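You operate a simulated robot arm through the tools that you are given. There is no shell and no other tool. Be economical: measure what you need, move in short steps, check, and stop when the job is done.

You are at the controls of a simulated two-armed robot. One attempt, no reset.

TASK
Empty the drain pan through the hopper into the oil drum.
Fine: nothing spilt; pan level again, hopper lid shut and drum valve closed after. Where these are worked on the way, their far stop is far enough and under half their travel is too little: drum valve, hopper lid.

Only the result counts: the job must be done as asked and must still hold three seconds after the hand-in. Knocking over, shifting, dropping, spilling or breaking anything else fails it. Lids that push on must go on centred and level and be pressed home; caps that screw on are set level and turned clockwise until they are tight.

THE ROBOT
Two 7-joint arms with two-finger parallel grippers on one trunk, on a base that drives. Base frame: it is fixed to the floor where the robot stands at the start and does not move with it; the origin is under the middle of the robot, x ahead of it, y to its left, z up. Readings come in cm, degrees, newtons and seconds.
The left shoulder is at the start at [7, 16.3, 112], the right one opposite. With the tool pointing down near the work surface each hand reaches from about 38 to 88 cm from the robot's upright axis, wherever it stands, measured 20 degrees to its own side. Places, roughly: drain pan [90, -10, 90]; drum valve [80, 0, 80]; hopper lid [100, -30, 90]. Payload 3.43 kg a hand.
The TCP of each hand is the grasp point between the finger pads, 3.4 cm short of the fingertips. In the tool frame z runs along the fingers and y along their closing line. The gripper opens to 12.8 cm. The fingers are 2.4 cm wide and 1.2 cm thick; the gripper's body (4.8 by 13 cm) begins 9.6 cm behind the TCP.
Orientation is that of the tool frame in the base frame, as a unit quaternion [w, x, y, z]. With the fingers straight down and closing along the base's y, the tool's x points along the base's -x, its y along +y and its z along -z.

THE INTERFACE
- The arms move only by the tool servo_tool. It takes "left_commands", "right_commands" or both (then of equal length, played together; a hand with none holds still); each is text: rows parted by semicolons, each of 7 numbers parted by spaces: the finger opening in cm, from 0 to 12.8, then the shift along the base's x, y, z in units of 500 mm (1.0 is 500 mm), then the turn, a rotation vector about the base's x, y, z in units of 120 degrees (1.0 is 120 degrees). In form: jaw x y z rx ry rz; .... A call has 1 to 12 rows; each row is the pose to reach, as a shift and turn from the pose commanded when the call began. A call with a number of a shift or a turn outside -1 to 1 is refused whole. Rows are played at 5 a second. More than 5 cm and 8.6 degrees between two rows, or a gripper value outside its range, and nothing of the call is played. Where a pose cannot be reached the arm comes as near as it can. A force on the tool above 50 N (or 10 N above the force at the start of the call, whichever is more), or a blocked arm, ends the call early, and 0.2 s more pass. Each finger travels about 15.3 cm/s and halts on what it meets, pressing with about 43 N; the grip force reading is that of the motor and also rises with nothing between the fingers. The clock runs only during rows and for 0.2 s after the last one: add rows that repeat a pose to give the fingers time. It gives the time, the measured TCP pose, the force on the tool (base axes), the opening and the grip force at its end, in the units of the frame above (readings bear some noise), with the torque about the TCP (base axes, N m) and any sound that the robot's microphone picked up, and new pictures: "show" is both (left out), scene, wrist or none (wrist: the cameras of the hands that moved).
- Cameras (640 x 400 px; columns grow to the right, rows downward): "scene" is now at [14.15, -1.72, 137.11]; the picture's right is [-0.17, -0.99, 0.00], its down [-0.33, 0.06, -0.94] and it looks along [0.93, -0.16, -0.33] (base axes); focal length 272 px, centre (320, 200). "left" rides on the left gripper at [7.6, 1.1, -16] in its tool frame; the picture's right is [-0.15, 0.99, 0.00], its down [-0.88, -0.13, -0.46] and it looks along [-0.45, -0.07, 0.89] (tool axes); focal length 234 px, centre (320, 200). "right" rides on the right gripper at [7.6, -1.1, -16] in its tool frame; the picture's right is [0.15, 0.99, 0.00], its down [-0.88, 0.13, -0.46] and it looks along [-0.45, 0.07, 0.89] (tool axes); focal length 234 px, centre (320, 200). There is no depth. A picture from a camera that has moved, and an enlarged one, comes with that camera's place and axes in the base frame and with its lens.
- move_column(by): slides the trunk up (or, below 0, down) by that many cm; the arms and the scene camera ride with it, the base frame stays. It gives what a move gives, with no picture.
- steer(legs): drives the robot by 1 to 6 legs, each [ahead, left, turn to the left] in cm, cm and degrees, along the robot's own axes; the way and the turn of a leg run together, so that a leg with both is an arc; at most 150 cm and 180 degrees a leg. The arms and the cameras ride along, it lands a little off, and it stops where it bumps. It gives what a move gives, and a new picture of the scene camera.
- aim_head(pan, tilt): turns the head with the scene camera to pan (to the left, within 86 degrees either way) and tilt (down, from -29 to 69), counted from straight ahead of the robot. It gives what a move gives, and a new picture of the scene camera.
- enlarge(camera, box): a new picture of the part [left, top, right, bottom] of that camera's present view, enlarged. No time passes.
- sign_off(): hands the job in; it is judged then, once.

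Work in short steps. Places have to be worked out from the pictures, the camera data and where the tool is seen: move nearer, look again, correct. Check each grasp and each placing, and mend what went wrong. You have 120 turns and 260 pictures in all, those below and enlarged ones among them. Open the grippers and draw the arms clear of the work before you hand the job in, unless the task says otherwise; then end with one line.

The tools are called after ">>>" as a command line: name --argument value ..., lists and objects as JSON in quotes. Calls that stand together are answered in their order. servo_tool: Moves the arms, as the interface text tells. Its arguments: {"type":"object","properties":{"left_commands":{"type":"string"},"right_commands":{"type":"string"},"show":{"type":"string","enum":["both","scene","wrist","none"]}},"required":[]} The other tools are called the same way: move_column (by) slides the trunk up or down; steer (legs) drives the base; aim_head (pan, tilt) turns the head that bears the scene camera; enlarge (camera, box) takes an enlarged picture of a part of a camera's view; sign_off () hands the job in.

At the start:

```text
clock: 0.0
left_eef_pos: [58.7, 19.48, 122.72]
left_tcp_rot: [0.0, -0.001, 1.0, 0.0]
left_contact_force: [-0.1, -0.6, 0.4]
left_wrist_torque: [-0.02, -0.01, 0.03]
left_gripper_width: 12.79
left_finger_force: 0.1
right_eef_pos: [45.93, -24.69, 130.03]
right_tcp_rot: [0.0, 0.0, 1.0, -0.001]
right_contact_force: [0.2, 0.5, -0.2]
right_wrist_torque: [0.0, 0.02, 0.02]
right_gripper_width: 12.8
right_finger_force: 0.0
trunk travel left (down, up): [-60.0, 34.0]
robot x, y, heading: [0.34, -0.0, -0.1]
head pan, tilt: [-9.9, 19.6]
```

scene: 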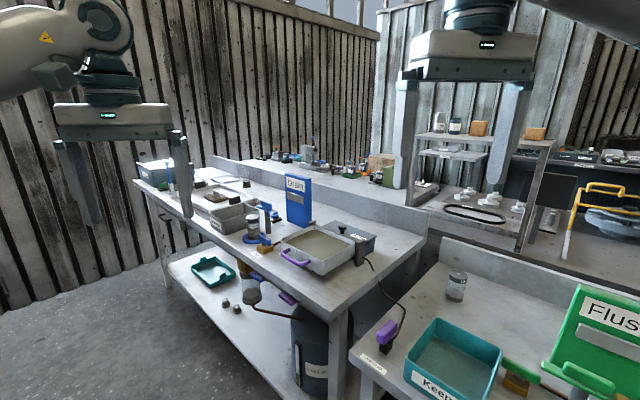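
right: 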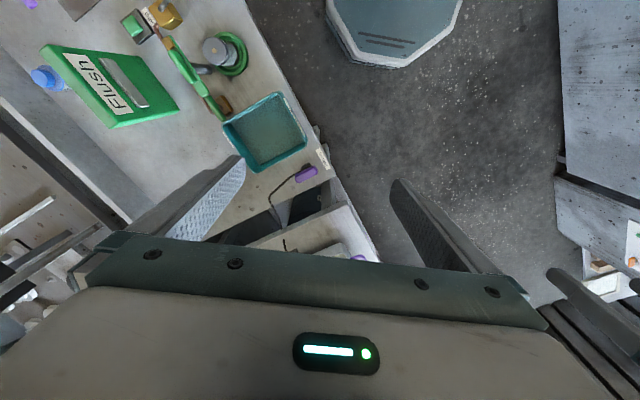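
left: 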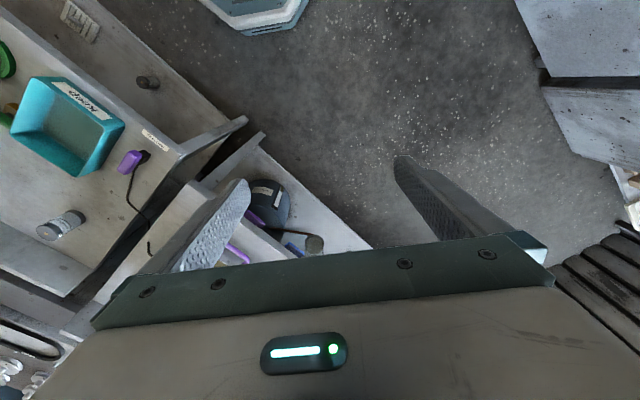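

The scene shows a pan with a purple handle on the bench labelled "Drain", a teal "Keep" pan at right, and a drum below. I'll enlarge to understand the parts.

>>> enlarge --camera "scene" --box '[220, 160, 420, 285]'

>>> enlarge --camera "scene" --box '[220, 260, 420, 400]'

>>> enlarge --camera "scene" --box '[340, 240, 640, 400]'

```text
3.20 times, centred on (320, 222) of scene
camera zoom: at [14.15, -1.72, 137.11], right [-0.17, -0.99, 0.0], down [-0.33, 0.06, -0.94], along [0.93, -0.16, -0.33], focal length 872 px, centre (320, 128)
```

zoom: 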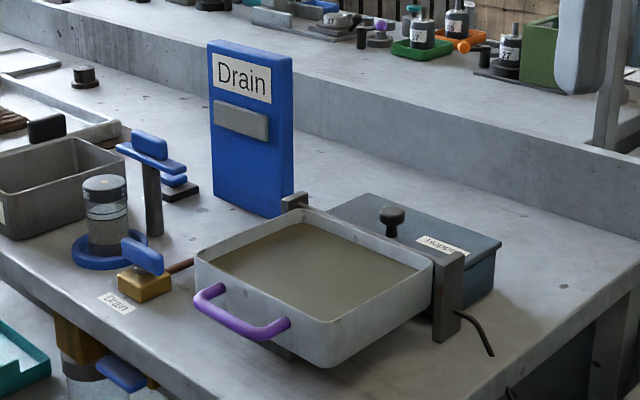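

```text
2.86 times, centred on (320, 330) of scene
camera zoom: at [14.15, -1.72, 137.11], right [-0.17, -0.99, 0.0], down [-0.33, 0.06, -0.94], along [0.93, -0.16, -0.33], focal length 778 px, centre (320, -171)
```

zoom: 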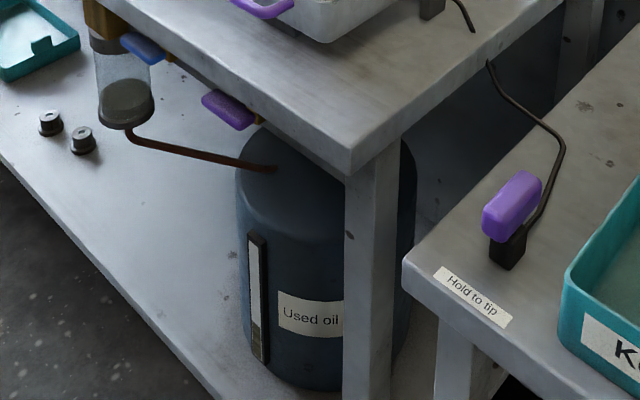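

```text
2.13 times, centred on (490, 320) of scene
camera zoom: at [14.15, -1.72, 137.11], right [-0.17, -0.99, 0.0], down [-0.33, 0.06, -0.94], along [0.93, -0.16, -0.33], focal length 581 px, centre (-43, -56)
```

zoom: 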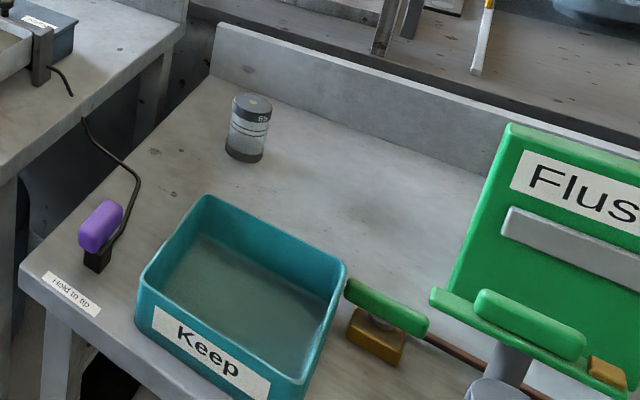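

The purple parts go together: pan handle (~[90,-7,90]), drum valve under the bench edge (~[85,-4,80]) and the "Hold to tip" switch on the right bench (~[59,-25,88]). The bench front runs at about 35°, so I'll drive in front of it and turn about 55° to the right.

>>> steer --legs '[[40, 29, 0], [0, 0, -55]]'

>>> aim_head --pan 10 --tilt 40

```text
clock: 5.5
left_eef_pos: [88.95, -9.5, 122.77]
left_tcp_rot: [0.0, 0.478, 0.878, 0.0]
left_contact_force: [1.1, 0.4, 0.2]
left_wrist_torque: [-0.01, 0.03, -0.01]
left_gripper_width: 12.81
left_finger_force: 0.1
right_eef_pos: [44.87, -22.76, 130.17]
right_tcp_rot: [0.0, 0.478, 0.878, 0.0]
right_contact_force: [0.4, -0.6, 1.2]
right_wrist_torque: [0.01, -0.01, 0.02]
right_gripper_width: 12.79
right_finger_force: 0.1
trunk travel left (down, up): [-60.0, 34.0]
robot x, y, heading: [40.97, 29.32, -57.2]
head pan, tilt: [-9.9, 19.6]
camera scene: at [47.03, 16.31, 137.11], right [-0.92, -0.39, 0.0], down [-0.13, 0.31, -0.94], along [0.37, -0.87, -0.33], focal length 272 px, centre (320, 200)
```

scene: 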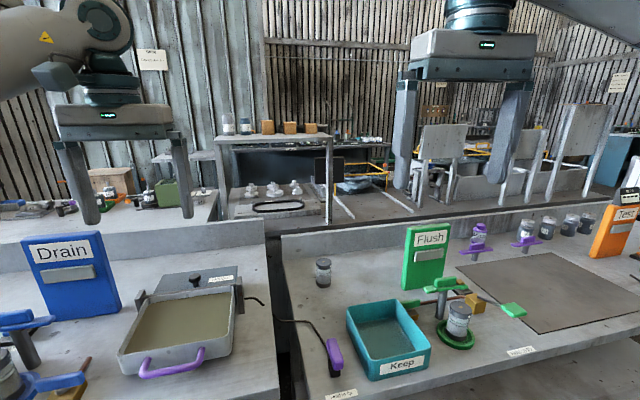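

```text
clock: 6.4
left_eef_pos: [88.9, -9.43, 122.84]
left_tcp_rot: [0.0, 0.479, 0.878, 0.0]
left_contact_force: [0.8, -0.4, 0.4]
left_wrist_torque: [0.02, 0.04, -0.02]
left_gripper_width: 12.79
left_finger_force: 0.0
right_eef_pos: [44.75, -22.76, 130.12]
right_tcp_rot: [0.0, 0.479, 0.878, 0.0]
right_contact_force: [0.0, 0.4, 0.2]
right_wrist_torque: [-0.01, 0.01, 0.0]
right_gripper_width: 12.8
right_finger_force: 0.0
trunk travel left (down, up): [-60.0, 34.0]
robot x, y, heading: [40.92, 29.37, -57.5]
head pan, tilt: [10.0, 40.0]
camera scene: at [49.19, 18.66, 133.9], right [-0.73, -0.68, 0.0], down [-0.44, 0.47, -0.77], along [0.52, -0.56, -0.64], focal length 272 px, centre (320, 200)
```

scene: 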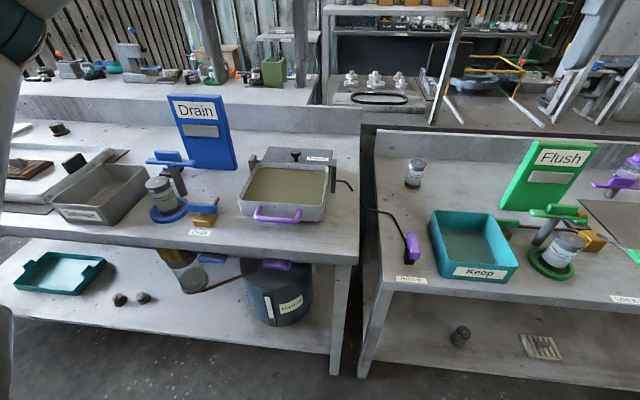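

Good viewpoint. Enlarging pan, valve and switch for measurement.

>>> enlarge --camera "scene" --box '[225, 140, 365, 228]'

>>> enlarge --camera "scene" --box '[170, 220, 330, 320]'

>>> enlarge --camera "scene" --box '[360, 200, 460, 290]'

```text
4.55 times, centred on (295, 184) of scene
camera zoom: at [49.19, 18.66, 133.9], right [-0.73, -0.68, 0.0], down [-0.44, 0.47, -0.77], along [0.52, -0.56, -0.64], focal length 1238 px, centre (434, 273)
```

zoom: 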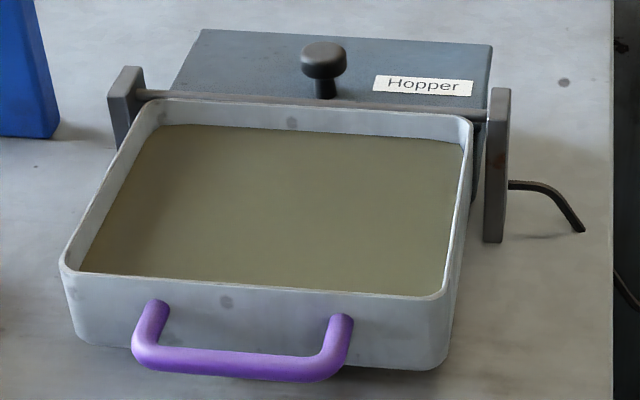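

```text
4.00 times, centred on (250, 270) of scene
camera zoom: at [49.19, 18.66, 133.9], right [-0.73, -0.68, 0.0], down [-0.44, 0.47, -0.77], along [0.52, -0.56, -0.64], focal length 1090 px, centre (600, -80)
```

zoom: 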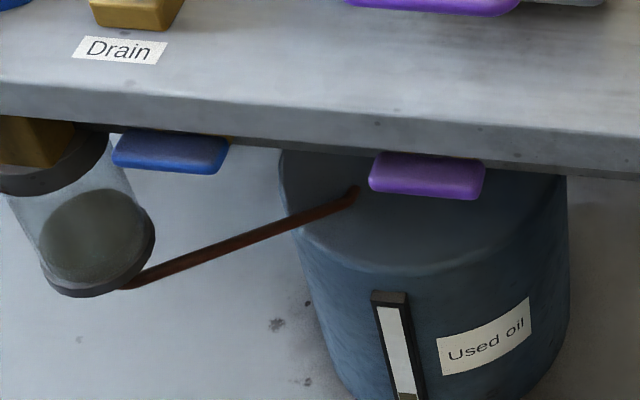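

```text
4.44 times, centred on (410, 245) of scene
camera zoom: at [49.19, 18.66, 133.9], right [-0.73, -0.68, 0.0], down [-0.44, 0.47, -0.77], along [0.52, -0.56, -0.64], focal length 1211 px, centre (-80, 0)
```

zoom: 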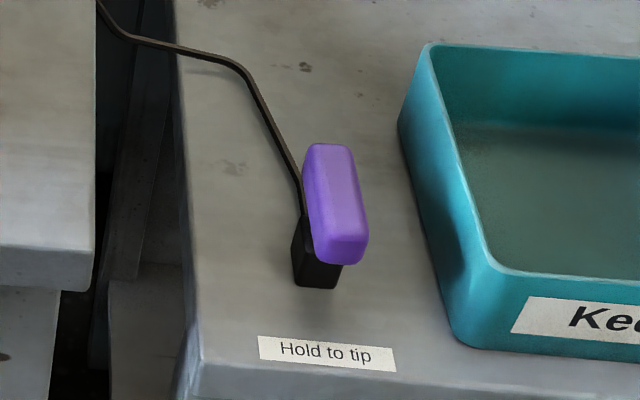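

Estimates: switch ≈[61,-26,86], valve bar ≈[83,-3,82], pan handle ≈[83,-5,94], lid knob ≈[96,-23,97], main bench top ≈89. I'll bring the right hand down over the switch and the left a bit over the pan for close views.

>>> servo_tool --right_commands "12.8 0.07 -0.01 -0.06 0 0 0; 12.8 0.13 -0.02 -0.12 0 0 0; 12.8 0.2 -0.03 -0.18 0 0 0; 12.8 0.26 -0.05 -0.25 0 0 0; 12.8 0.29 -0.06 -0.33 0 0 0; 12.8 0.32 -0.064 -0.41 0 0 0; 12.8 0.32 -0.064 -0.46 0 0 0" --left_commands "12.8 0 0 0 0 0 0; 12.8 0.02 -0.03 -0.03 0 0 0; 12.8 0.04 -0.06 -0.06 0 0 0; 12.8 0.06 -0.09 -0.09 0 0 0; 12.8 0.06 -0.09 -0.12 0 0 0; 12.8 0.06 -0.09 -0.12 0 0 0; 12.8 0.06 -0.09 -0.12 0 0 0"

```text
clock: 8.0
left_eef_pos: [91.93, -14.13, 116.88]
left_tcp_rot: [0.0, 0.478, 0.879, -0.001]
left_contact_force: [-0.9, -0.1, 0.4]
left_wrist_torque: [-0.02, 0.0, -0.04]
left_gripper_width: 12.81
left_finger_force: 0.1
right_eef_pos: [60.77, -26.02, 107.25]
right_tcp_rot: [0.0, 0.478, 0.878, 0.001]
right_contact_force: [-0.3, -0.7, -0.7]
right_wrist_torque: [0.02, 0.01, 0.0]
right_gripper_width: 12.79
right_finger_force: 0.1
trunk travel left (down, up): [-60.0, 34.0]
robot x, y, heading: [40.89, 29.3, -57.2]
head pan, tilt: [10.0, 40.0]
camera scene: at [49.17, 18.58, 133.89], right [-0.73, -0.68, 0.0], down [-0.44, 0.47, -0.77], along [0.52, -0.56, -0.64], focal length 272 px, centre (320, 200)
camera right: at [55.82, -20.29, 123.29], right [0.75, 0.66, 0.0], down [0.59, -0.67, 0.46], along [0.3, -0.34, -0.89], focal length 234 px, centre (320, 200)
camera left: at [88.78, -7.28, 132.76], right [0.91, 0.41, 0.0], down [0.37, -0.81, 0.46], along [0.19, -0.41, -0.89], focal length 234 px, centre (320, 200)
```

scene: 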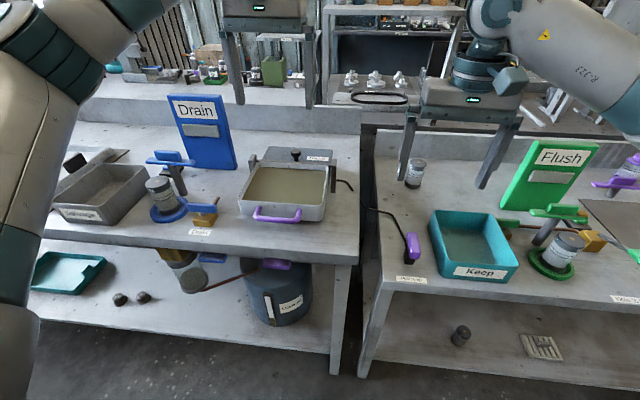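
right: 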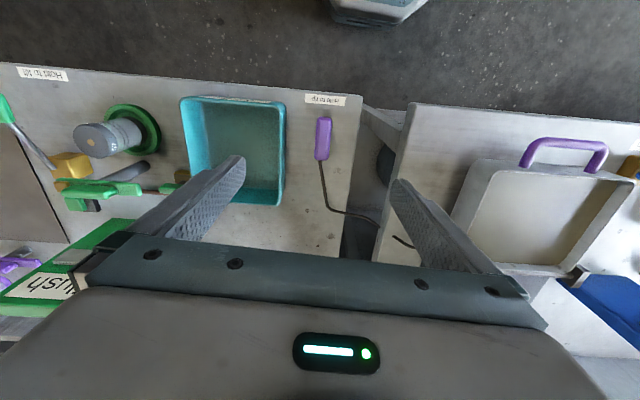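
left: 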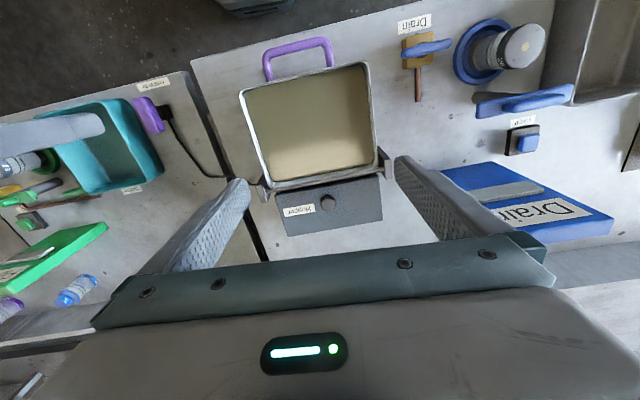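

Views are clear. I'll enlarge the switch from the right camera and the hopper/lid from the left.

>>> enlarge --camera "right" --box '[290, 85, 390, 165]'

>>> enlarge --camera "left" --box '[225, 20, 405, 245]'

```text
5.00 times, centred on (340, 125) of right
camera zoom: at [55.82, -20.29, 123.29], right [0.75, 0.66, 0.0], down [0.59, -0.67, 0.46], along [0.3, -0.34, -0.89], focal length 1171 px, centre (220, 575)
```

zoom: 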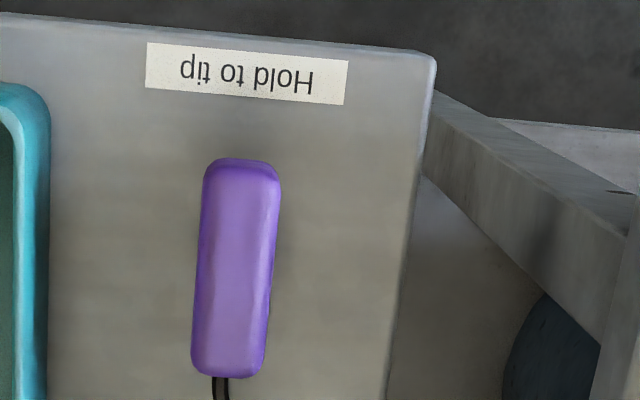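

```text
1.78 times, centred on (315, 132) of left
camera zoom: at [88.78, -7.28, 132.76], right [0.91, 0.41, 0.0], down [0.37, -0.81, 0.46], along [0.19, -0.41, -0.89], focal length 416 px, centre (329, 320)
```

zoom: 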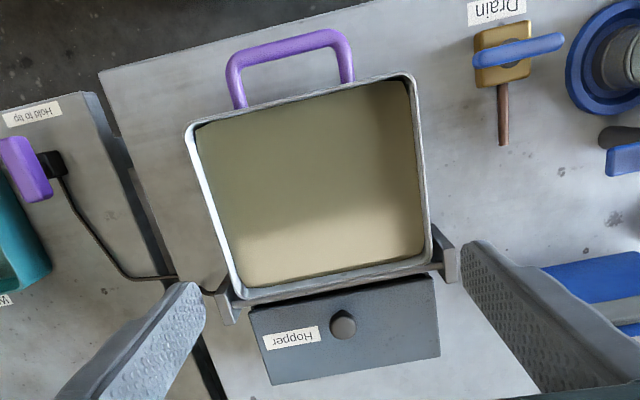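

The switch is a purple paddle, top at z≈86 from (59.7,-23.6) to (63.5,-28.6). Drum valve first: it is under the bench edge, so I'll back up and lower the scene view to see it properly.

>>> steer --legs '[[-18, 0, 0]]'

>>> move_column --by -12

>>> aim_head --pan 18 --tilt 32

>>> enlarge --camera "scene" --box '[220, 160, 420, 285]'

```text
clock: 9.4
left_eef_pos: [82.25, 0.6, 116.75]
left_tcp_rot: [0.0, 0.479, 0.878, 0.0]
left_contact_force: [0.1, 0.0, 0.0]
left_wrist_torque: [-0.03, -0.02, 0.03]
left_gripper_width: 12.78
left_finger_force: 0.1
right_eef_pos: [51.15, -11.09, 107.24]
right_tcp_rot: [0.0, 0.479, 0.878, 0.0]
right_contact_force: [0.7, 0.6, 0.3]
right_wrist_torque: [0.01, -0.02, -0.02]
right_gripper_width: 12.81
right_finger_force: 0.2
trunk travel left (down, up): [-60.0, 34.0]
robot x, y, heading: [31.04, 44.02, -57.5]
head pan, tilt: [10.0, 40.0]
camera scene: at [39.63, 33.46, 133.89], right [-0.73, -0.68, 0.0], down [-0.44, 0.47, -0.77], along [0.52, -0.56, -0.64], focal length 272 px, centre (320, 200)
```

scene: 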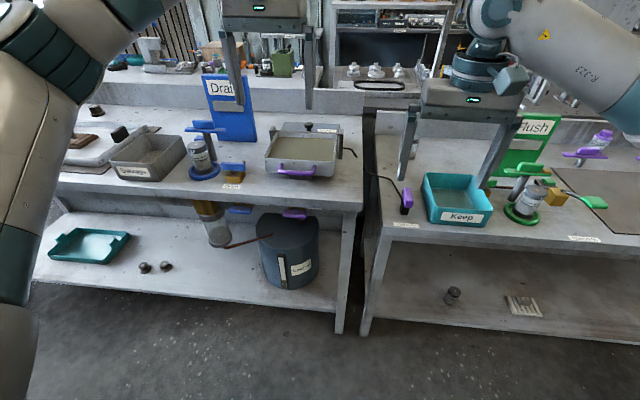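

```text
clock: 10.9
left_eef_pos: [82.27, 0.61, 104.74]
left_tcp_rot: [0.0, 0.479, 0.878, 0.0]
left_contact_force: [0.6, 0.8, 0.2]
left_wrist_torque: [0.02, 0.03, 0.01]
left_gripper_width: 12.78
left_finger_force: 0.1
right_eef_pos: [51.18, -11.18, 95.33]
right_tcp_rot: [0.0, 0.479, 0.878, 0.0]
right_contact_force: [-0.4, -0.9, -0.1]
right_wrist_torque: [-0.05, 0.01, 0.01]
right_gripper_width: 12.82
right_finger_force: 0.1
trunk travel left (down, up): [-48.0, 46.0]
robot x, y, heading: [31.25, 44.01, -57.4]
head pan, tilt: [10.0, 40.0]
```

```text
clock: 11.6
left_eef_pos: [82.26, 0.51, 104.8]
left_tcp_rot: [0.0, 0.479, 0.878, -0.001]
left_contact_force: [-0.4, 1.5, 0.4]
left_wrist_torque: [-0.01, 0.0, -0.01]
left_gripper_width: 12.81
left_finger_force: 0.1
right_eef_pos: [51.28, -11.11, 95.15]
right_tcp_rot: [-0.001, 0.479, 0.878, 0.0]
right_contact_force: [-1.0, -0.1, -0.4]
right_wrist_torque: [0.01, -0.01, -0.02]
right_gripper_width: 12.79
right_finger_force: 0.1
trunk travel left (down, up): [-48.0, 46.0]
robot x, y, heading: [31.66, 43.82, -57.5]
head pan, tilt: [18.0, 32.0]
camera scene: at [40.79, 34.03, 123.11], right [-0.63, -0.77, 0.0], down [-0.41, 0.34, -0.85], along [0.66, -0.54, -0.53], focal length 272 px, centre (320, 200)
```

scene: 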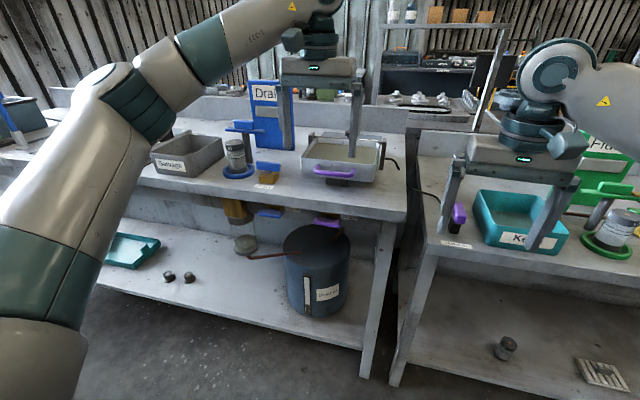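

```text
3.20 times, centred on (320, 222) of scene
camera zoom: at [40.79, 34.03, 123.11], right [-0.63, -0.77, 0.0], down [-0.41, 0.34, -0.85], along [0.66, -0.54, -0.53], focal length 872 px, centre (320, 128)
```

zoom: 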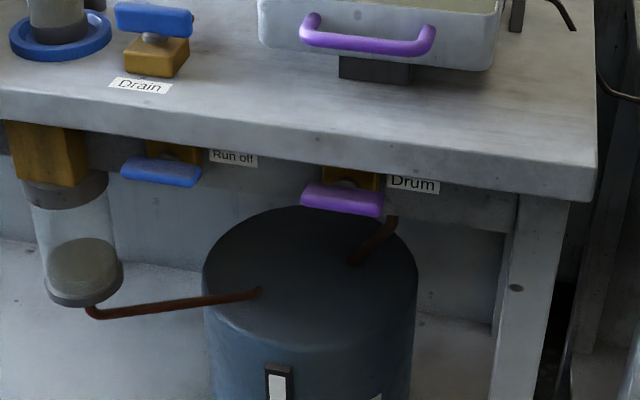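

The drum valve is a brass valve on the apron facing the robot, its purple bar horizontal, centre ≈[82.7,-2.8,82], ~2 cm behind the bench's front edge. I'll pull the left hand back and then pitch it to point at the bench.

>>> servo_tool --left_commands "5 -0.05 0.077 0 0 0 0; 5 -0.1 0.155 0 0 0 0; 5 -0.155 0.233 0 0 0 0; 5 -0.206 0.31 0 0 0 0" --show "none"

>>> servo_tool --left_commands "5 0 0 -0.03 -0.055 -0.039 0; 5 0 0 -0.06 -0.111 -0.079 0; 5 0 0 -0.1 -0.166 -0.118 0; 5 0 0 -0.15 -0.222 -0.158 0; 5 0 0 -0.2 -0.277 -0.197 0; 5 0 0 -0.25 -0.333 -0.237 0; 5 0 0 -0.3 -0.389 -0.276 0; 5 0 0 -0.35 -0.444 -0.316 0; 5 0 0 -0.4 -0.5 -0.355 0; 5 0 0 -0.45 -0.555 -0.395 0; 5 0 0 -0.5 -0.611 -0.434 0; 5 0 0 -0.5 -0.611 -0.434 0"

```text
clock: 12.6
left_eef_pos: [72.12, 16.23, 104.67]
left_tcp_rot: [0.0, 0.479, 0.878, 0.0]
left_contact_force: [-1.0, 0.2, -0.7]
left_wrist_torque: [0.02, -0.01, 0.01]
left_gripper_width: 5.02
left_finger_force: 0.0
right_eef_pos: [51.14, -11.23, 95.37]
right_tcp_rot: [-0.001, 0.48, 0.877, 0.0]
right_contact_force: [-0.9, 0.1, 0.0]
right_wrist_torque: [-0.03, 0.01, 0.0]
right_gripper_width: 12.81
right_finger_force: 0.1
trunk travel left (down, up): [-48.0, 46.0]
robot x, y, heading: [31.18, 43.75, -57.3]
head pan, tilt: [18.0, 32.0]
```

```text
clock: 15.2
left_eef_pos: [72.8, 0.86, 86.05]
left_tcp_rot: [0.624, 0.34, 0.639, -0.295]
left_contact_force: [-0.2, 0.0, 0.5]
left_wrist_torque: [0.03, 0.02, 0.01]
left_gripper_width: 5.01
left_finger_force: 0.1
left hand out of reach, approached as far as the arm can: row 5, 6, 7, 8, 9, 10, 11, 12
right_eef_pos: [51.01, -11.06, 95.3]
right_tcp_rot: [0.001, 0.48, 0.877, 0.001]
right_contact_force: [0.6, 0.8, 0.0]
right_wrist_torque: [0.02, -0.05, 0.01]
right_gripper_width: 12.81
right_finger_force: 0.0
trunk travel left (down, up): [-48.0, 46.0]
robot x, y, heading: [31.2, 43.86, -57.1]
head pan, tilt: [18.0, 32.0]
camera scene: at [40.64, 34.11, 123.14], right [-0.63, -0.77, 0.0], down [-0.41, 0.34, -0.85], along [0.66, -0.54, -0.53], focal length 272 px, centre (320, 200)
camera left: at [64.3, 14.8, 79.36], right [0.79, 0.58, 0.19], down [-0.38, 0.23, 0.89], along [0.47, -0.78, 0.4], focal length 234 px, centre (320, 200)
```

scene: 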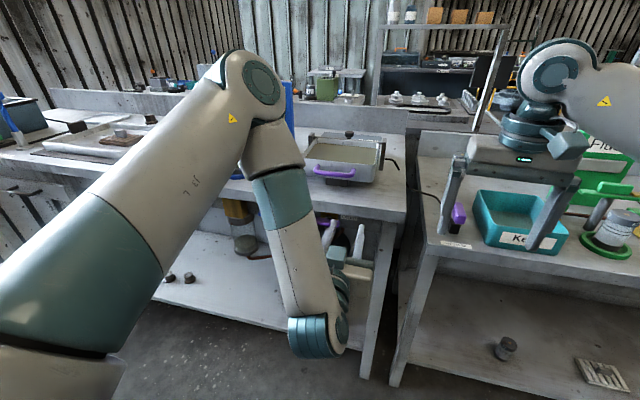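
left: 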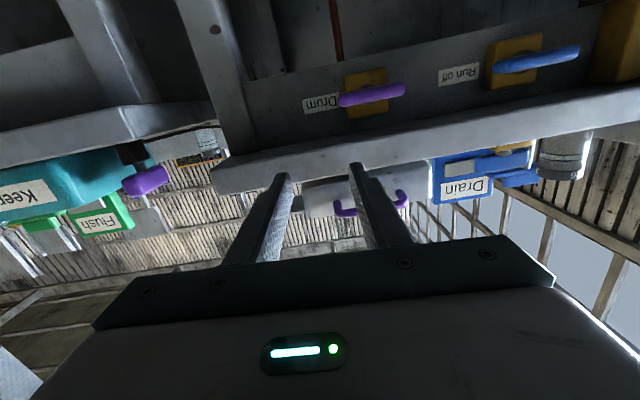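

The arm was too folded to reach the pose, though the camera now shows the valve nicely. I'll back up 22 cm so the arm can extend.

>>> steer --legs '[[-22, 0, 2.5]]'

>>> enlarge --camera "left" --box '[260, 20, 460, 145]'

```text
clock: 16.9
left_eef_pos: [63.36, 19.07, 85.83]
left_tcp_rot: [0.628, 0.328, 0.647, -0.283]
left_contact_force: [0.6, -0.3, -0.7]
left_wrist_torque: [-0.01, 0.0, 0.0]
left_gripper_width: 4.99
left_finger_force: 0.0
right_eef_pos: [42.2, 6.13, 95.29]
right_tcp_rot: [0.0, 0.463, 0.887, -0.001]
right_contact_force: [0.5, -0.6, 0.2]
right_wrist_torque: [-0.02, 0.02, 0.0]
right_gripper_width: 12.81
right_finger_force: 0.1
trunk travel left (down, up): [-48.0, 46.0]
robot x, y, heading: [19.91, 61.01, -54.9]
head pan, tilt: [18.0, 32.0]
stopped in leg 1: the robot was blocked; the commanded pose is now the measured one
camera scene: at [30.14, 50.96, 123.11], right [-0.6, -0.8, 0.0], down [-0.42, 0.32, -0.85], along [0.68, -0.51, -0.53], focal length 272 px, centre (320, 200)
```

scene: 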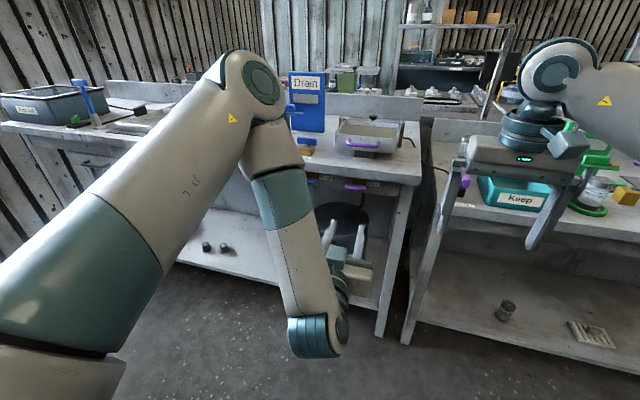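

```text
3.20 times, centred on (360, 82) of left
camera zoom: at [54.42, 32.64, 79.27], right [0.77, 0.61, 0.19], down [-0.39, 0.21, 0.9], along [0.5, -0.76, 0.4], focal length 749 px, centre (192, 576)
```

zoom: 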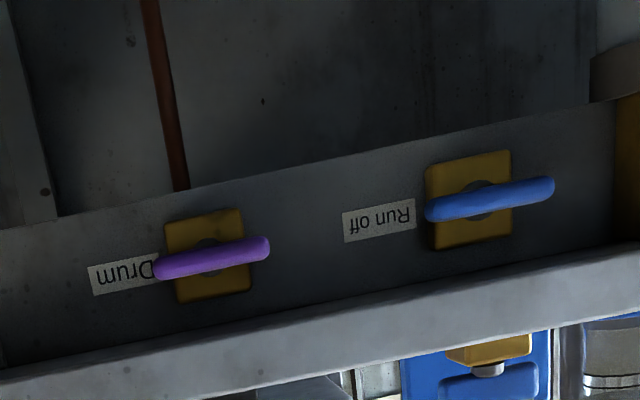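

The valve and its "Drum" label are seen from below; the bar pivots at its middle on a horizontal axis. Now I roll the left hand 90° so the fingers close vertically on the bar, and move in front of it.

>>> servo_tool --left_commands "5 0.019 -0.017 -0.007 0.0385 -0.0538 -0.0038; 5 0.038 -0.034 -0.014 0.077 -0.1076 -0.0076; 5 0.057 -0.052 -0.021 0.1155 -0.1615 -0.0115; 5 0.076 -0.069 -0.028 0.154 -0.2153 -0.0153; 5 0.095 -0.086 -0.035 0.1925 -0.2691 -0.0191; 5 0.115 -0.104 -0.041 0.231 -0.3229 -0.0229; 5 0.134 -0.121 -0.048 0.2695 -0.3767 -0.0267; 5 0.153 -0.138 -0.055 0.308 -0.4305 -0.0305; 5 0.172 -0.155 -0.062 0.3465 -0.4844 -0.0344; 5 0.191 -0.173 -0.069 0.385 -0.5382 -0.0382; 5 0.21 -0.19 -0.076 0.4235 -0.592 -0.042; 5 0.21 -0.19 -0.076 0.4235 -0.592 -0.042"

```text
clock: 19.6
left_eef_pos: [66.96, 6.48, 86.19]
left_tcp_rot: [0.655, 0.679, 0.236, 0.23]
left_contact_force: [0.0, 0.1, -0.3]
left_wrist_torque: [0.01, 0.0, 0.0]
left_gripper_width: 5.0
left_finger_force: 0.1
left hand out of reach, approached as far as the arm can: row 1, 2, 3, 4, 5, 6, 7, 8, 9, 10, 11, 12
right_eef_pos: [42.14, 6.21, 95.27]
right_tcp_rot: [0.001, 0.462, 0.887, 0.0]
right_contact_force: [-0.5, -0.9, 0.0]
right_wrist_torque: [0.04, 0.01, -0.01]
right_gripper_width: 12.8
right_finger_force: 0.0
trunk travel left (down, up): [-48.0, 46.0]
robot x, y, heading: [20.12, 60.53, -54.9]
head pan, tilt: [18.0, 32.0]
camera scene: at [30.05, 51.04, 123.12], right [-0.6, -0.8, 0.0], down [-0.42, 0.32, -0.85], along [0.68, -0.51, -0.53], focal length 272 px, centre (320, 200)
camera left: at [62.93, 23.69, 87.83], right [-0.09, -0.12, 0.99], down [-0.98, -0.19, -0.12], along [0.2, -0.97, -0.1], focal length 234 px, centre (320, 200)
```

scene: 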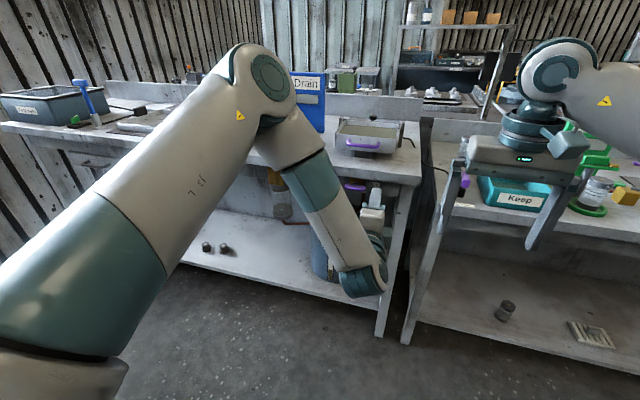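
left: 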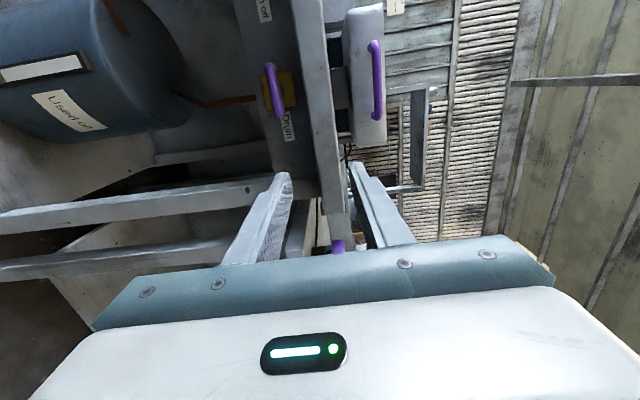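

Orientation is right but the arm is cramped by the high shoulder. I'll lower the trunk 25 cm (both hands are in front of the bench) and look again for reach.

>>> move_column --by -25

>>> servo_tool --left_commands "5 0.03 0.01 0.07 0 0 0; 5 0.06 0.02 0.15 0 0 0; 5 0.1 0.04 0.23 0 0 0; 5 0.14 0.06 0.3 0 0 0; 5 0.14 0.06 0.36 0 0 0; 5 0.14 0.06 0.42 0 0 0; 5 0.14 0.06 0.42 0 0 0"

```text
clock: 22.1
left_eef_pos: [66.91, 6.46, 61.19]
left_tcp_rot: [0.656, 0.679, 0.236, 0.229]
left_contact_force: [-0.7, -0.2, 0.1]
left_wrist_torque: [0.0, -0.03, -0.01]
left_gripper_width: 4.99
left_finger_force: 0.1
right_eef_pos: [42.19, 6.27, 70.31]
right_tcp_rot: [0.001, 0.463, 0.886, 0.0]
right_contact_force: [-0.4, 0.0, 0.4]
right_wrist_torque: [0.0, -0.03, 0.0]
right_gripper_width: 12.81
right_finger_force: 0.1
trunk travel left (down, up): [-23.0, 71.0]
robot x, y, heading: [19.96, 60.87, -55.2]
head pan, tilt: [18.0, 32.0]
```

```text
clock: 23.7
left_eef_pos: [73.68, 9.43, 82.35]
left_tcp_rot: [0.656, 0.679, 0.237, 0.229]
left_contact_force: [0.0, -0.7, -0.2]
left_wrist_torque: [0.0, 0.0, 0.02]
left_gripper_width: 5.01
left_finger_force: 0.1
right_eef_pos: [42.11, 6.26, 70.32]
right_tcp_rot: [0.0, 0.462, 0.887, 0.001]
right_contact_force: [-0.3, 0.2, -1.0]
right_wrist_torque: [0.0, 0.04, 0.02]
right_gripper_width: 12.79
right_finger_force: 0.1
trunk travel left (down, up): [-23.0, 71.0]
robot x, y, heading: [20.49, 60.55, -54.9]
head pan, tilt: [18.0, 32.0]
camera scene: at [30.07, 51.03, 98.11], right [-0.6, -0.8, 0.0], down [-0.42, 0.32, -0.85], along [0.68, -0.51, -0.53], focal length 272 px, centre (320, 200)
camera left: at [69.82, 26.6, 83.99], right [-0.09, -0.12, 0.99], down [-0.98, -0.19, -0.11], along [0.2, -0.98, -0.1], focal length 234 px, centre (320, 200)
```

scene: 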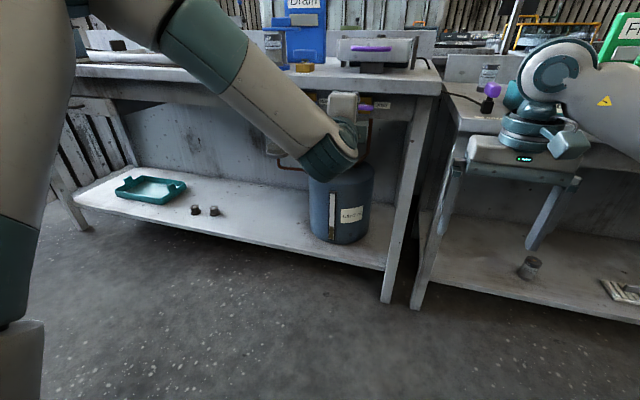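
left: 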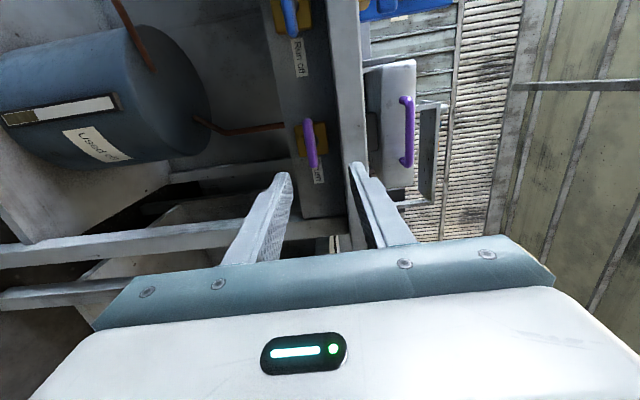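

Reach is fine now. Three views agree on the bar centre ≈[84.4,-3.9,80.3]. I'll line up 8 cm short of it, with small orientation corrections, and check.

>>> servo_tool --left_commands "5 0.06 -0.068 -0.02 -0.006 -0.004 -0.013; 5 0.122 -0.136 -0.041 -0.013 -0.009 -0.026; 5 0.122 -0.136 -0.041 -0.013 -0.009 -0.026"

>>> aim_head --pan 14 --tilt 22

>>> enlarge --camera "left" --box '[240, 80, 440, 240]'

```text
clock: 24.5
left_eef_pos: [78.98, 1.84, 80.84]
left_tcp_rot: [0.668, 0.676, 0.222, 0.218]
left_contact_force: [0.0, 0.2, -0.8]
left_wrist_torque: [0.0, -0.03, -0.01]
left_gripper_width: 4.99
left_finger_force: 0.1
left hand out of reach, approached as far as the arm can: row 2, 3
right_eef_pos: [42.22, 6.25, 70.22]
right_tcp_rot: [0.0, 0.462, 0.887, 0.0]
right_contact_force: [-0.6, 0.2, -0.4]
right_wrist_torque: [0.03, 0.0, 0.0]
right_gripper_width: 12.78
right_finger_force: 0.0
trunk travel left (down, up): [-23.0, 71.0]
robot x, y, heading: [19.96, 60.79, -55.2]
head pan, tilt: [18.0, 32.0]
camera scene: at [30.11, 50.95, 98.09], right [-0.6, -0.8, 0.0], down [-0.42, 0.32, -0.85], along [0.68, -0.51, -0.53], focal length 272 px, centre (320, 200)
camera left: at [75.74, 19.22, 82.18], right [-0.11, -0.1, 0.99], down [-0.98, -0.15, -0.12], along [0.16, -0.98, -0.08], focal length 234 px, centre (320, 200)
```

scene: 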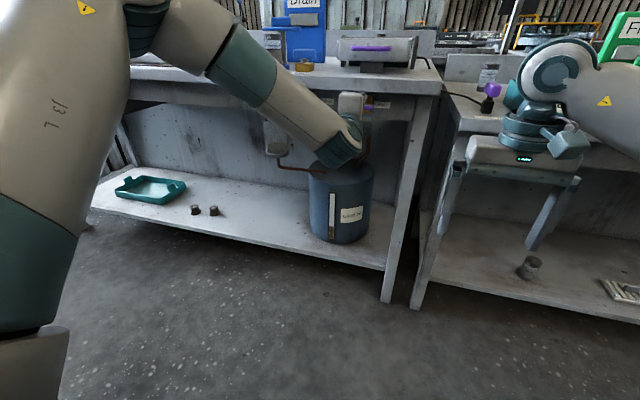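
left: 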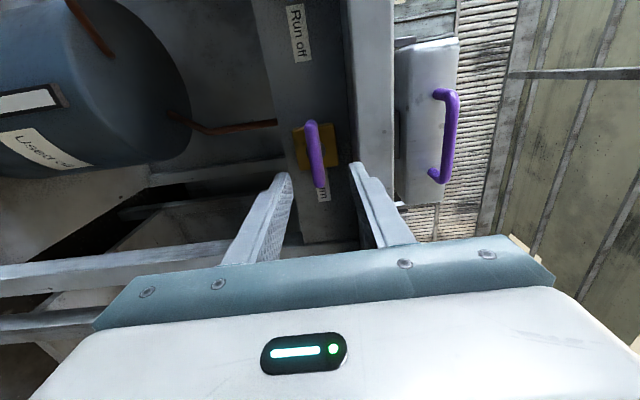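

```text
clock: 25.2
left_eef_pos: [78.73, 1.92, 80.9]
left_tcp_rot: [0.668, 0.676, 0.221, 0.217]
left_contact_force: [0.5, 0.4, 0.1]
left_wrist_torque: [0.02, 0.01, -0.03]
left_gripper_width: 5.01
left_finger_force: 0.1
right_eef_pos: [42.16, 6.25, 70.41]
right_tcp_rot: [0.0, 0.462, 0.887, 0.001]
right_contact_force: [-0.1, 0.7, -0.2]
right_wrist_torque: [0.01, -0.03, -0.01]
right_gripper_width: 12.81
right_finger_force: 0.0
trunk travel left (down, up): [-23.0, 71.0]
robot x, y, heading: [20.24, 60.81, -54.9]
head pan, tilt: [14.0, 22.0]
camera scene: at [29.92, 50.34, 99.7], right [-0.66, -0.75, 0.0], down [-0.28, 0.25, -0.93], along [0.7, -0.61, -0.38], focal length 272 px, centre (320, 200)
```

scene: 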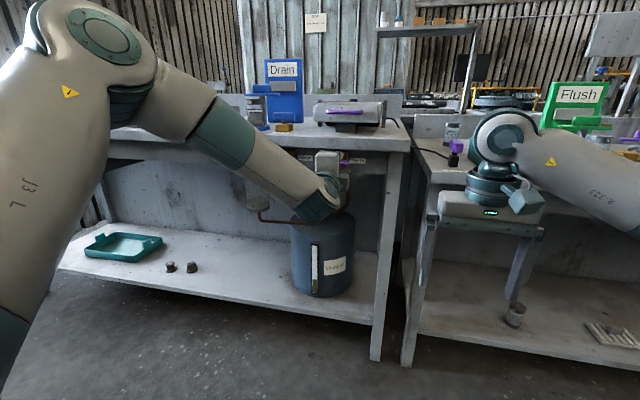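

```text
2.50 times, centred on (340, 160) of left
camera zoom: at [75.66, 19.32, 82.27], right [-0.11, -0.09, 0.99], down [-0.98, -0.15, -0.12], along [0.16, -0.98, -0.08], focal length 585 px, centre (270, 300)
```

zoom: 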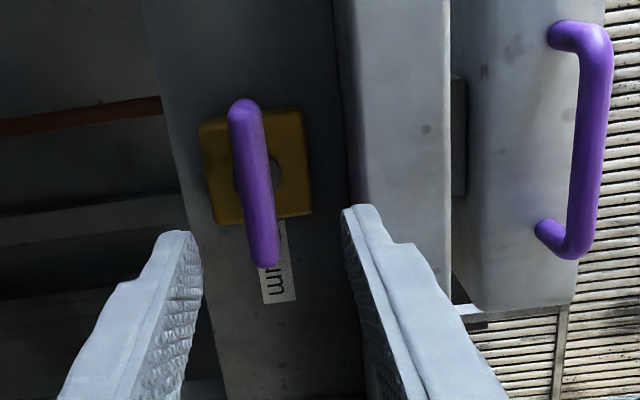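

Aligned but at arm's reach again (robot too far). I'll pull the hand back 10 cm, drive forward 12, then advance by arm.

>>> servo_tool --left_commands "5 -0.055 0.08 0 0 0 0; 5 -0.116 0.163 0 0 0 0; 5 -0.116 0.163 0 0 0 0" --show "none"

>>> steer --legs '[[12, 0, 0]]'

```text
refused: row 2 steps farther than a row can; nothing moved
```

```text
clock: 26.1
left_eef_pos: [80.37, -0.33, 81.19]
left_tcp_rot: [0.67, 0.675, 0.221, 0.217]
left_contact_force: [-9.2, 14.1, 2.0]
left_wrist_torque: [-0.6, -0.34, 0.23]
left_gripper_width: 5.12
left_finger_force: 1.6
right_eef_pos: [43.84, 3.72, 70.3]
right_tcp_rot: [0.001, 0.463, 0.886, 0.0]
right_contact_force: [0.7, -0.7, 0.0]
right_wrist_torque: [0.0, 0.01, 0.01]
right_gripper_width: 12.79
right_finger_force: 0.0
trunk travel left (down, up): [-23.0, 71.0]
robot x, y, heading: [21.83, 57.6, -55.2]
head pan, tilt: [14.0, 22.0]
stopped in leg 1: the force on the tool passed its limit (the readings are from after the stop); the commanded pose is now the measured one
camera scene: at [31.61, 47.9, 99.74], right [-0.66, -0.75, 0.0], down [-0.28, 0.24, -0.93], along [0.7, -0.61, -0.37], focal length 272 px, centre (320, 200)
```

scene: 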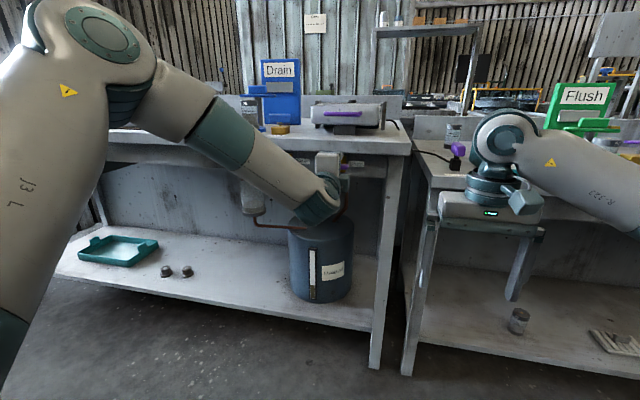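

The pull-back was refused but the drive ran, and the fingertips touched something (16 N, soft stop). Look with the left camera.

>>> enlarge --camera "left" --box '[200, 60, 460, 260]'

```text
2.00 times, centred on (330, 160) of left
camera zoom: at [76.98, 17.13, 82.39], right [-0.11, -0.09, 0.99], down [-0.98, -0.15, -0.13], along [0.16, -0.98, -0.07], focal length 468 px, centre (300, 280)
```

zoom: 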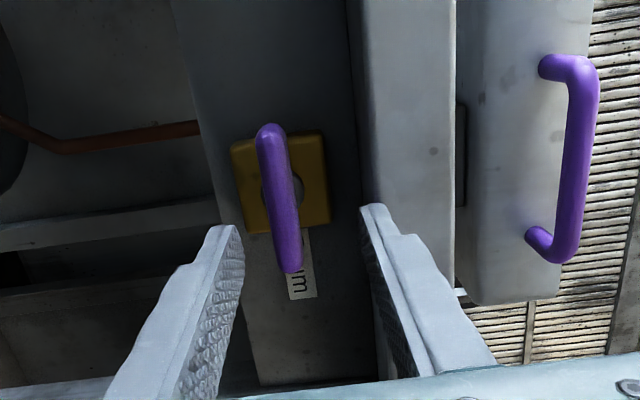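

The upper fingertip met the bench's front face (underside ≈84.1, bar at 80.3). I'll pull back 8 cm, narrow the fingers to 3.4 cm, and drop to z 80.2.

>>> servo_tool --left_commands "3.4 -0.046 0.065 -0.01 0 0 0; 3.4 -0.093 0.13 -0.02 0 0 0; 3.4 -0.093 0.13 -0.02 0 0 0" --show "none"

```text
clock: 26.9
left_eef_pos: [75.41, 5.98, 80.08]
left_tcp_rot: [0.669, 0.676, 0.221, 0.217]
left_contact_force: [-0.1, 0.3, 0.2]
left_wrist_torque: [0.0, 0.0, 0.01]
left_gripper_width: 3.4
left_finger_force: 0.1
right_eef_pos: [43.85, 3.62, 70.36]
right_tcp_rot: [-0.001, 0.463, 0.886, 0.002]
right_contact_force: [0.3, -0.4, -0.2]
right_wrist_torque: [0.0, 0.0, 0.01]
right_gripper_width: 12.76
right_finger_force: 0.1
trunk travel left (down, up): [-23.0, 71.0]
robot x, y, heading: [21.42, 57.98, -55.1]
head pan, tilt: [14.0, 22.0]
```

Clear. Now drive forward 7 cm.

>>> steer --legs '[[7, 0, 0]]'

>>> enlarge --camera "left" --box '[200, 60, 460, 260]'

```text
clock: 28.0
left_eef_pos: [79.74, 0.19, 79.9]
left_tcp_rot: [0.668, 0.676, 0.222, 0.218]
left_contact_force: [0.1, -0.2, 0.3]
left_wrist_torque: [0.0, -0.01, 0.03]
left_gripper_width: 3.4
left_finger_force: 0.1
right_eef_pos: [47.96, -2.23, 70.19]
right_tcp_rot: [-0.001, 0.463, 0.887, 0.0]
right_contact_force: [0.4, 0.0, -0.9]
right_wrist_torque: [0.04, -0.01, 0.01]
right_gripper_width: 12.83
right_finger_force: 0.0
trunk travel left (down, up): [-23.0, 71.0]
robot x, y, heading: [25.62, 52.65, -55.1]
head pan, tilt: [14.0, 22.0]
camera scene: at [35.8, 41.91, 99.69], right [-0.66, -0.75, 0.0], down [-0.28, 0.25, -0.93], along [0.7, -0.61, -0.38], focal length 272 px, centre (320, 200)
```

scene: 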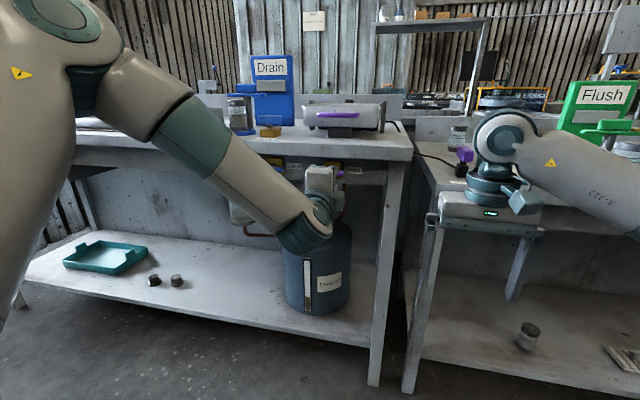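

```text
2.00 times, centred on (330, 160) of left
camera zoom: at [76.34, 17.63, 81.2], right [-0.11, -0.09, 0.99], down [-0.98, -0.15, -0.12], along [0.16, -0.98, -0.08], focal length 468 px, centre (300, 280)
```

zoom: 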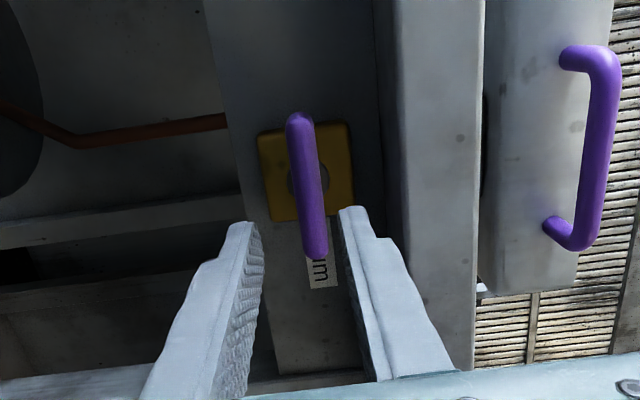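

Bar lies between the finger lines. Advancing to the bar centre (shift ≈ +4.6,-4.1,+0.4).

>>> servo_tool --left_commands "3.4 0.031 -0.027 0.006 0 0 0; 3.4 0.062 -0.054 0.008 0 0 0; 3.4 0.092 -0.081 0.008 0 0 0; 3.4 0.092 -0.081 0.008 0 0 0" --show "wrist"

```text
clock: 28.7
left_eef_pos: [83.1, -2.75, 80.55]
left_tcp_rot: [0.666, 0.677, 0.223, 0.219]
left_contact_force: [-4.0, 11.1, 1.2]
left_wrist_torque: [-0.31, -0.12, 0.08]
left_gripper_width: 3.56
left_finger_force: 0.4
right_eef_pos: [48.04, -2.11, 70.24]
right_tcp_rot: [-0.001, 0.464, 0.886, 0.001]
right_contact_force: [-0.7, 0.5, -0.2]
right_wrist_torque: [-0.03, 0.0, -0.01]
right_gripper_width: 12.78
right_finger_force: 0.1
trunk travel left (down, up): [-23.0, 71.0]
robot x, y, heading: [25.75, 52.55, -54.7]
head pan, tilt: [14.0, 22.0]
stopped in row 3 (left hand): the force on the tool passed its limit (the readings are from after the stop); the commanded pose is now the measured one
camera left: at [79.81, 14.55, 81.91], right [-0.11, -0.1, 0.99], down [-0.98, -0.15, -0.12], along [0.16, -0.98, -0.08], focal length 234 px, centre (320, 200)
```

left: 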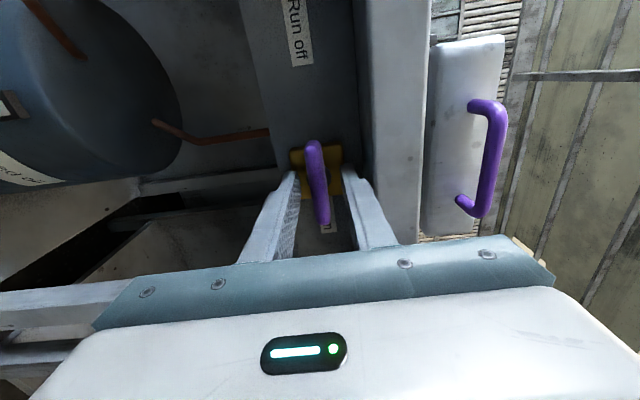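

The fingertips reached the valve body with the bar between them. Back off 0.5 cm and close.

>>> servo_tool --left_commands "3.4 -0.006 0.008 0 0 0 0; 0 -0.006 0.008 0 0 0 0; 0 -0.006 0.008 0 0 0 0; 0 -0.006 0.008 0 0 0 0" --show "wrist"

>>> enlarge --camera "left" --box '[220, 90, 440, 260]'

```text
clock: 29.7
left_eef_pos: [82.73, -2.64, 80.46]
left_tcp_rot: [0.666, 0.678, 0.223, 0.217]
left_contact_force: [2.3, -8.6, 3.4]
left_wrist_torque: [-0.96, -0.75, -0.24]
left_gripper_width: 1.32
left_finger_force: 45.3
right_eef_pos: [48.06, -2.23, 70.31]
right_tcp_rot: [-0.001, 0.463, 0.886, 0.0]
right_contact_force: [-0.5, -0.1, 0.0]
right_wrist_torque: [0.02, -0.05, -0.04]
right_gripper_width: 12.79
right_finger_force: 0.1
trunk travel left (down, up): [-23.0, 71.0]
robot x, y, heading: [25.91, 52.38, -55.0]
head pan, tilt: [14.0, 22.0]
camera left: at [79.53, 14.72, 81.84], right [-0.11, -0.1, 0.99], down [-0.98, -0.15, -0.12], along [0.16, -0.98, -0.08], focal length 234 px, centre (320, 200)
```

left: 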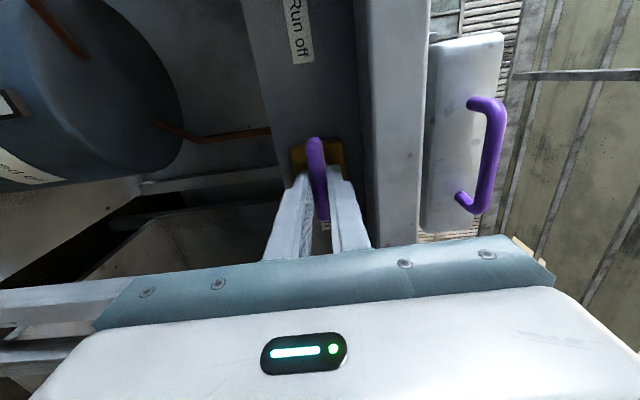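

```text
2.35 times, centred on (330, 175) of left
camera zoom: at [79.53, 14.72, 81.84], right [-0.11, -0.1, 0.99], down [-0.98, -0.15, -0.12], along [0.16, -0.98, -0.08], focal length 551 px, centre (296, 259)
```

zoom: 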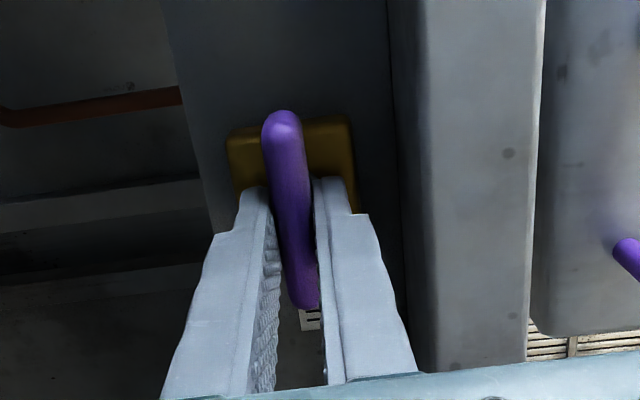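

Bar is gripped (1.3 cm thick). Try turning counter-clockwise (seen from the robot) by 24° to feel direction.

>>> servo_tool --left_commands "0 0 0 0 -0.0386 0.0543 0; 0 0 0 0 -0.0772 0.1087 0; 0 0 0 0 -0.1158 0.163 0; 0 0 0 0 -0.1158 0.163 0" --show "wrist"

```text
clock: 30.7
left_eef_pos: [82.86, -2.56, 80.57]
left_tcp_rot: [0.696, 0.618, 0.358, 0.072]
left_contact_force: [13.8, -22.6, 17.7]
left_wrist_torque: [-1.35, -1.05, -0.35]
left_gripper_width: 1.31
left_finger_force: 44.8
right_eef_pos: [47.98, -2.33, 70.16]
right_tcp_rot: [-0.001, 0.463, 0.886, 0.001]
right_contact_force: [0.4, 0.0, -0.7]
right_wrist_torque: [0.0, 0.02, -0.02]
right_gripper_width: 12.81
right_finger_force: 0.0
trunk travel left (down, up): [-23.0, 71.0]
robot x, y, heading: [25.68, 52.23, -55.1]
head pan, tilt: [14.0, 22.0]
camera left: at [79.46, 14.7, 78.88], right [0.23, 0.14, 0.96], down [-0.96, -0.14, 0.25], along [0.17, -0.98, 0.1], focal length 234 px, centre (320, 200)
```

left: 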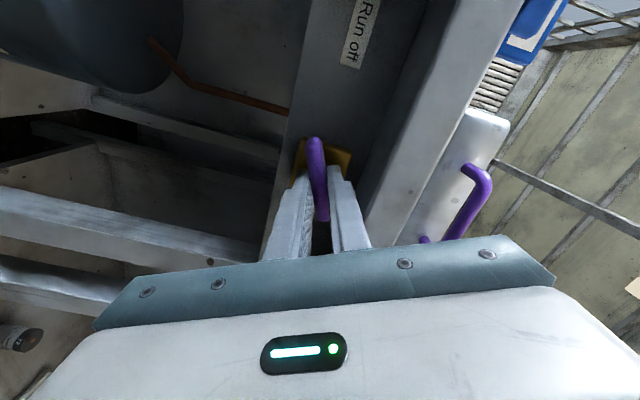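

It turns freely this way. Continue another 66°, easing the TCP slightly inward and up to relieve the side load.

>>> servo_tool --left_commands "0 0.003 -0.004 0.004 -0.0386 0.0543 0; 0 0.005 -0.007 0.008 -0.0772 0.1087 0; 0 0.005 -0.007 0.008 -0.1158 0.163 0; 0 0.005 -0.007 0.01 -0.1544 0.2173 0; 0 0.005 -0.007 0.01 -0.193 0.2717 0; 0 0.005 -0.007 0.01 -0.2316 0.326 0; 0 0.005 -0.007 0.01 -0.2702 0.3803 0; 0 0.005 -0.007 0.01 -0.3185 0.448 0; 0 0.005 -0.007 0.01 -0.3185 0.448 0" --show "wrist"

```text
refused: row 8 steps farther than a row can; nothing moved
```

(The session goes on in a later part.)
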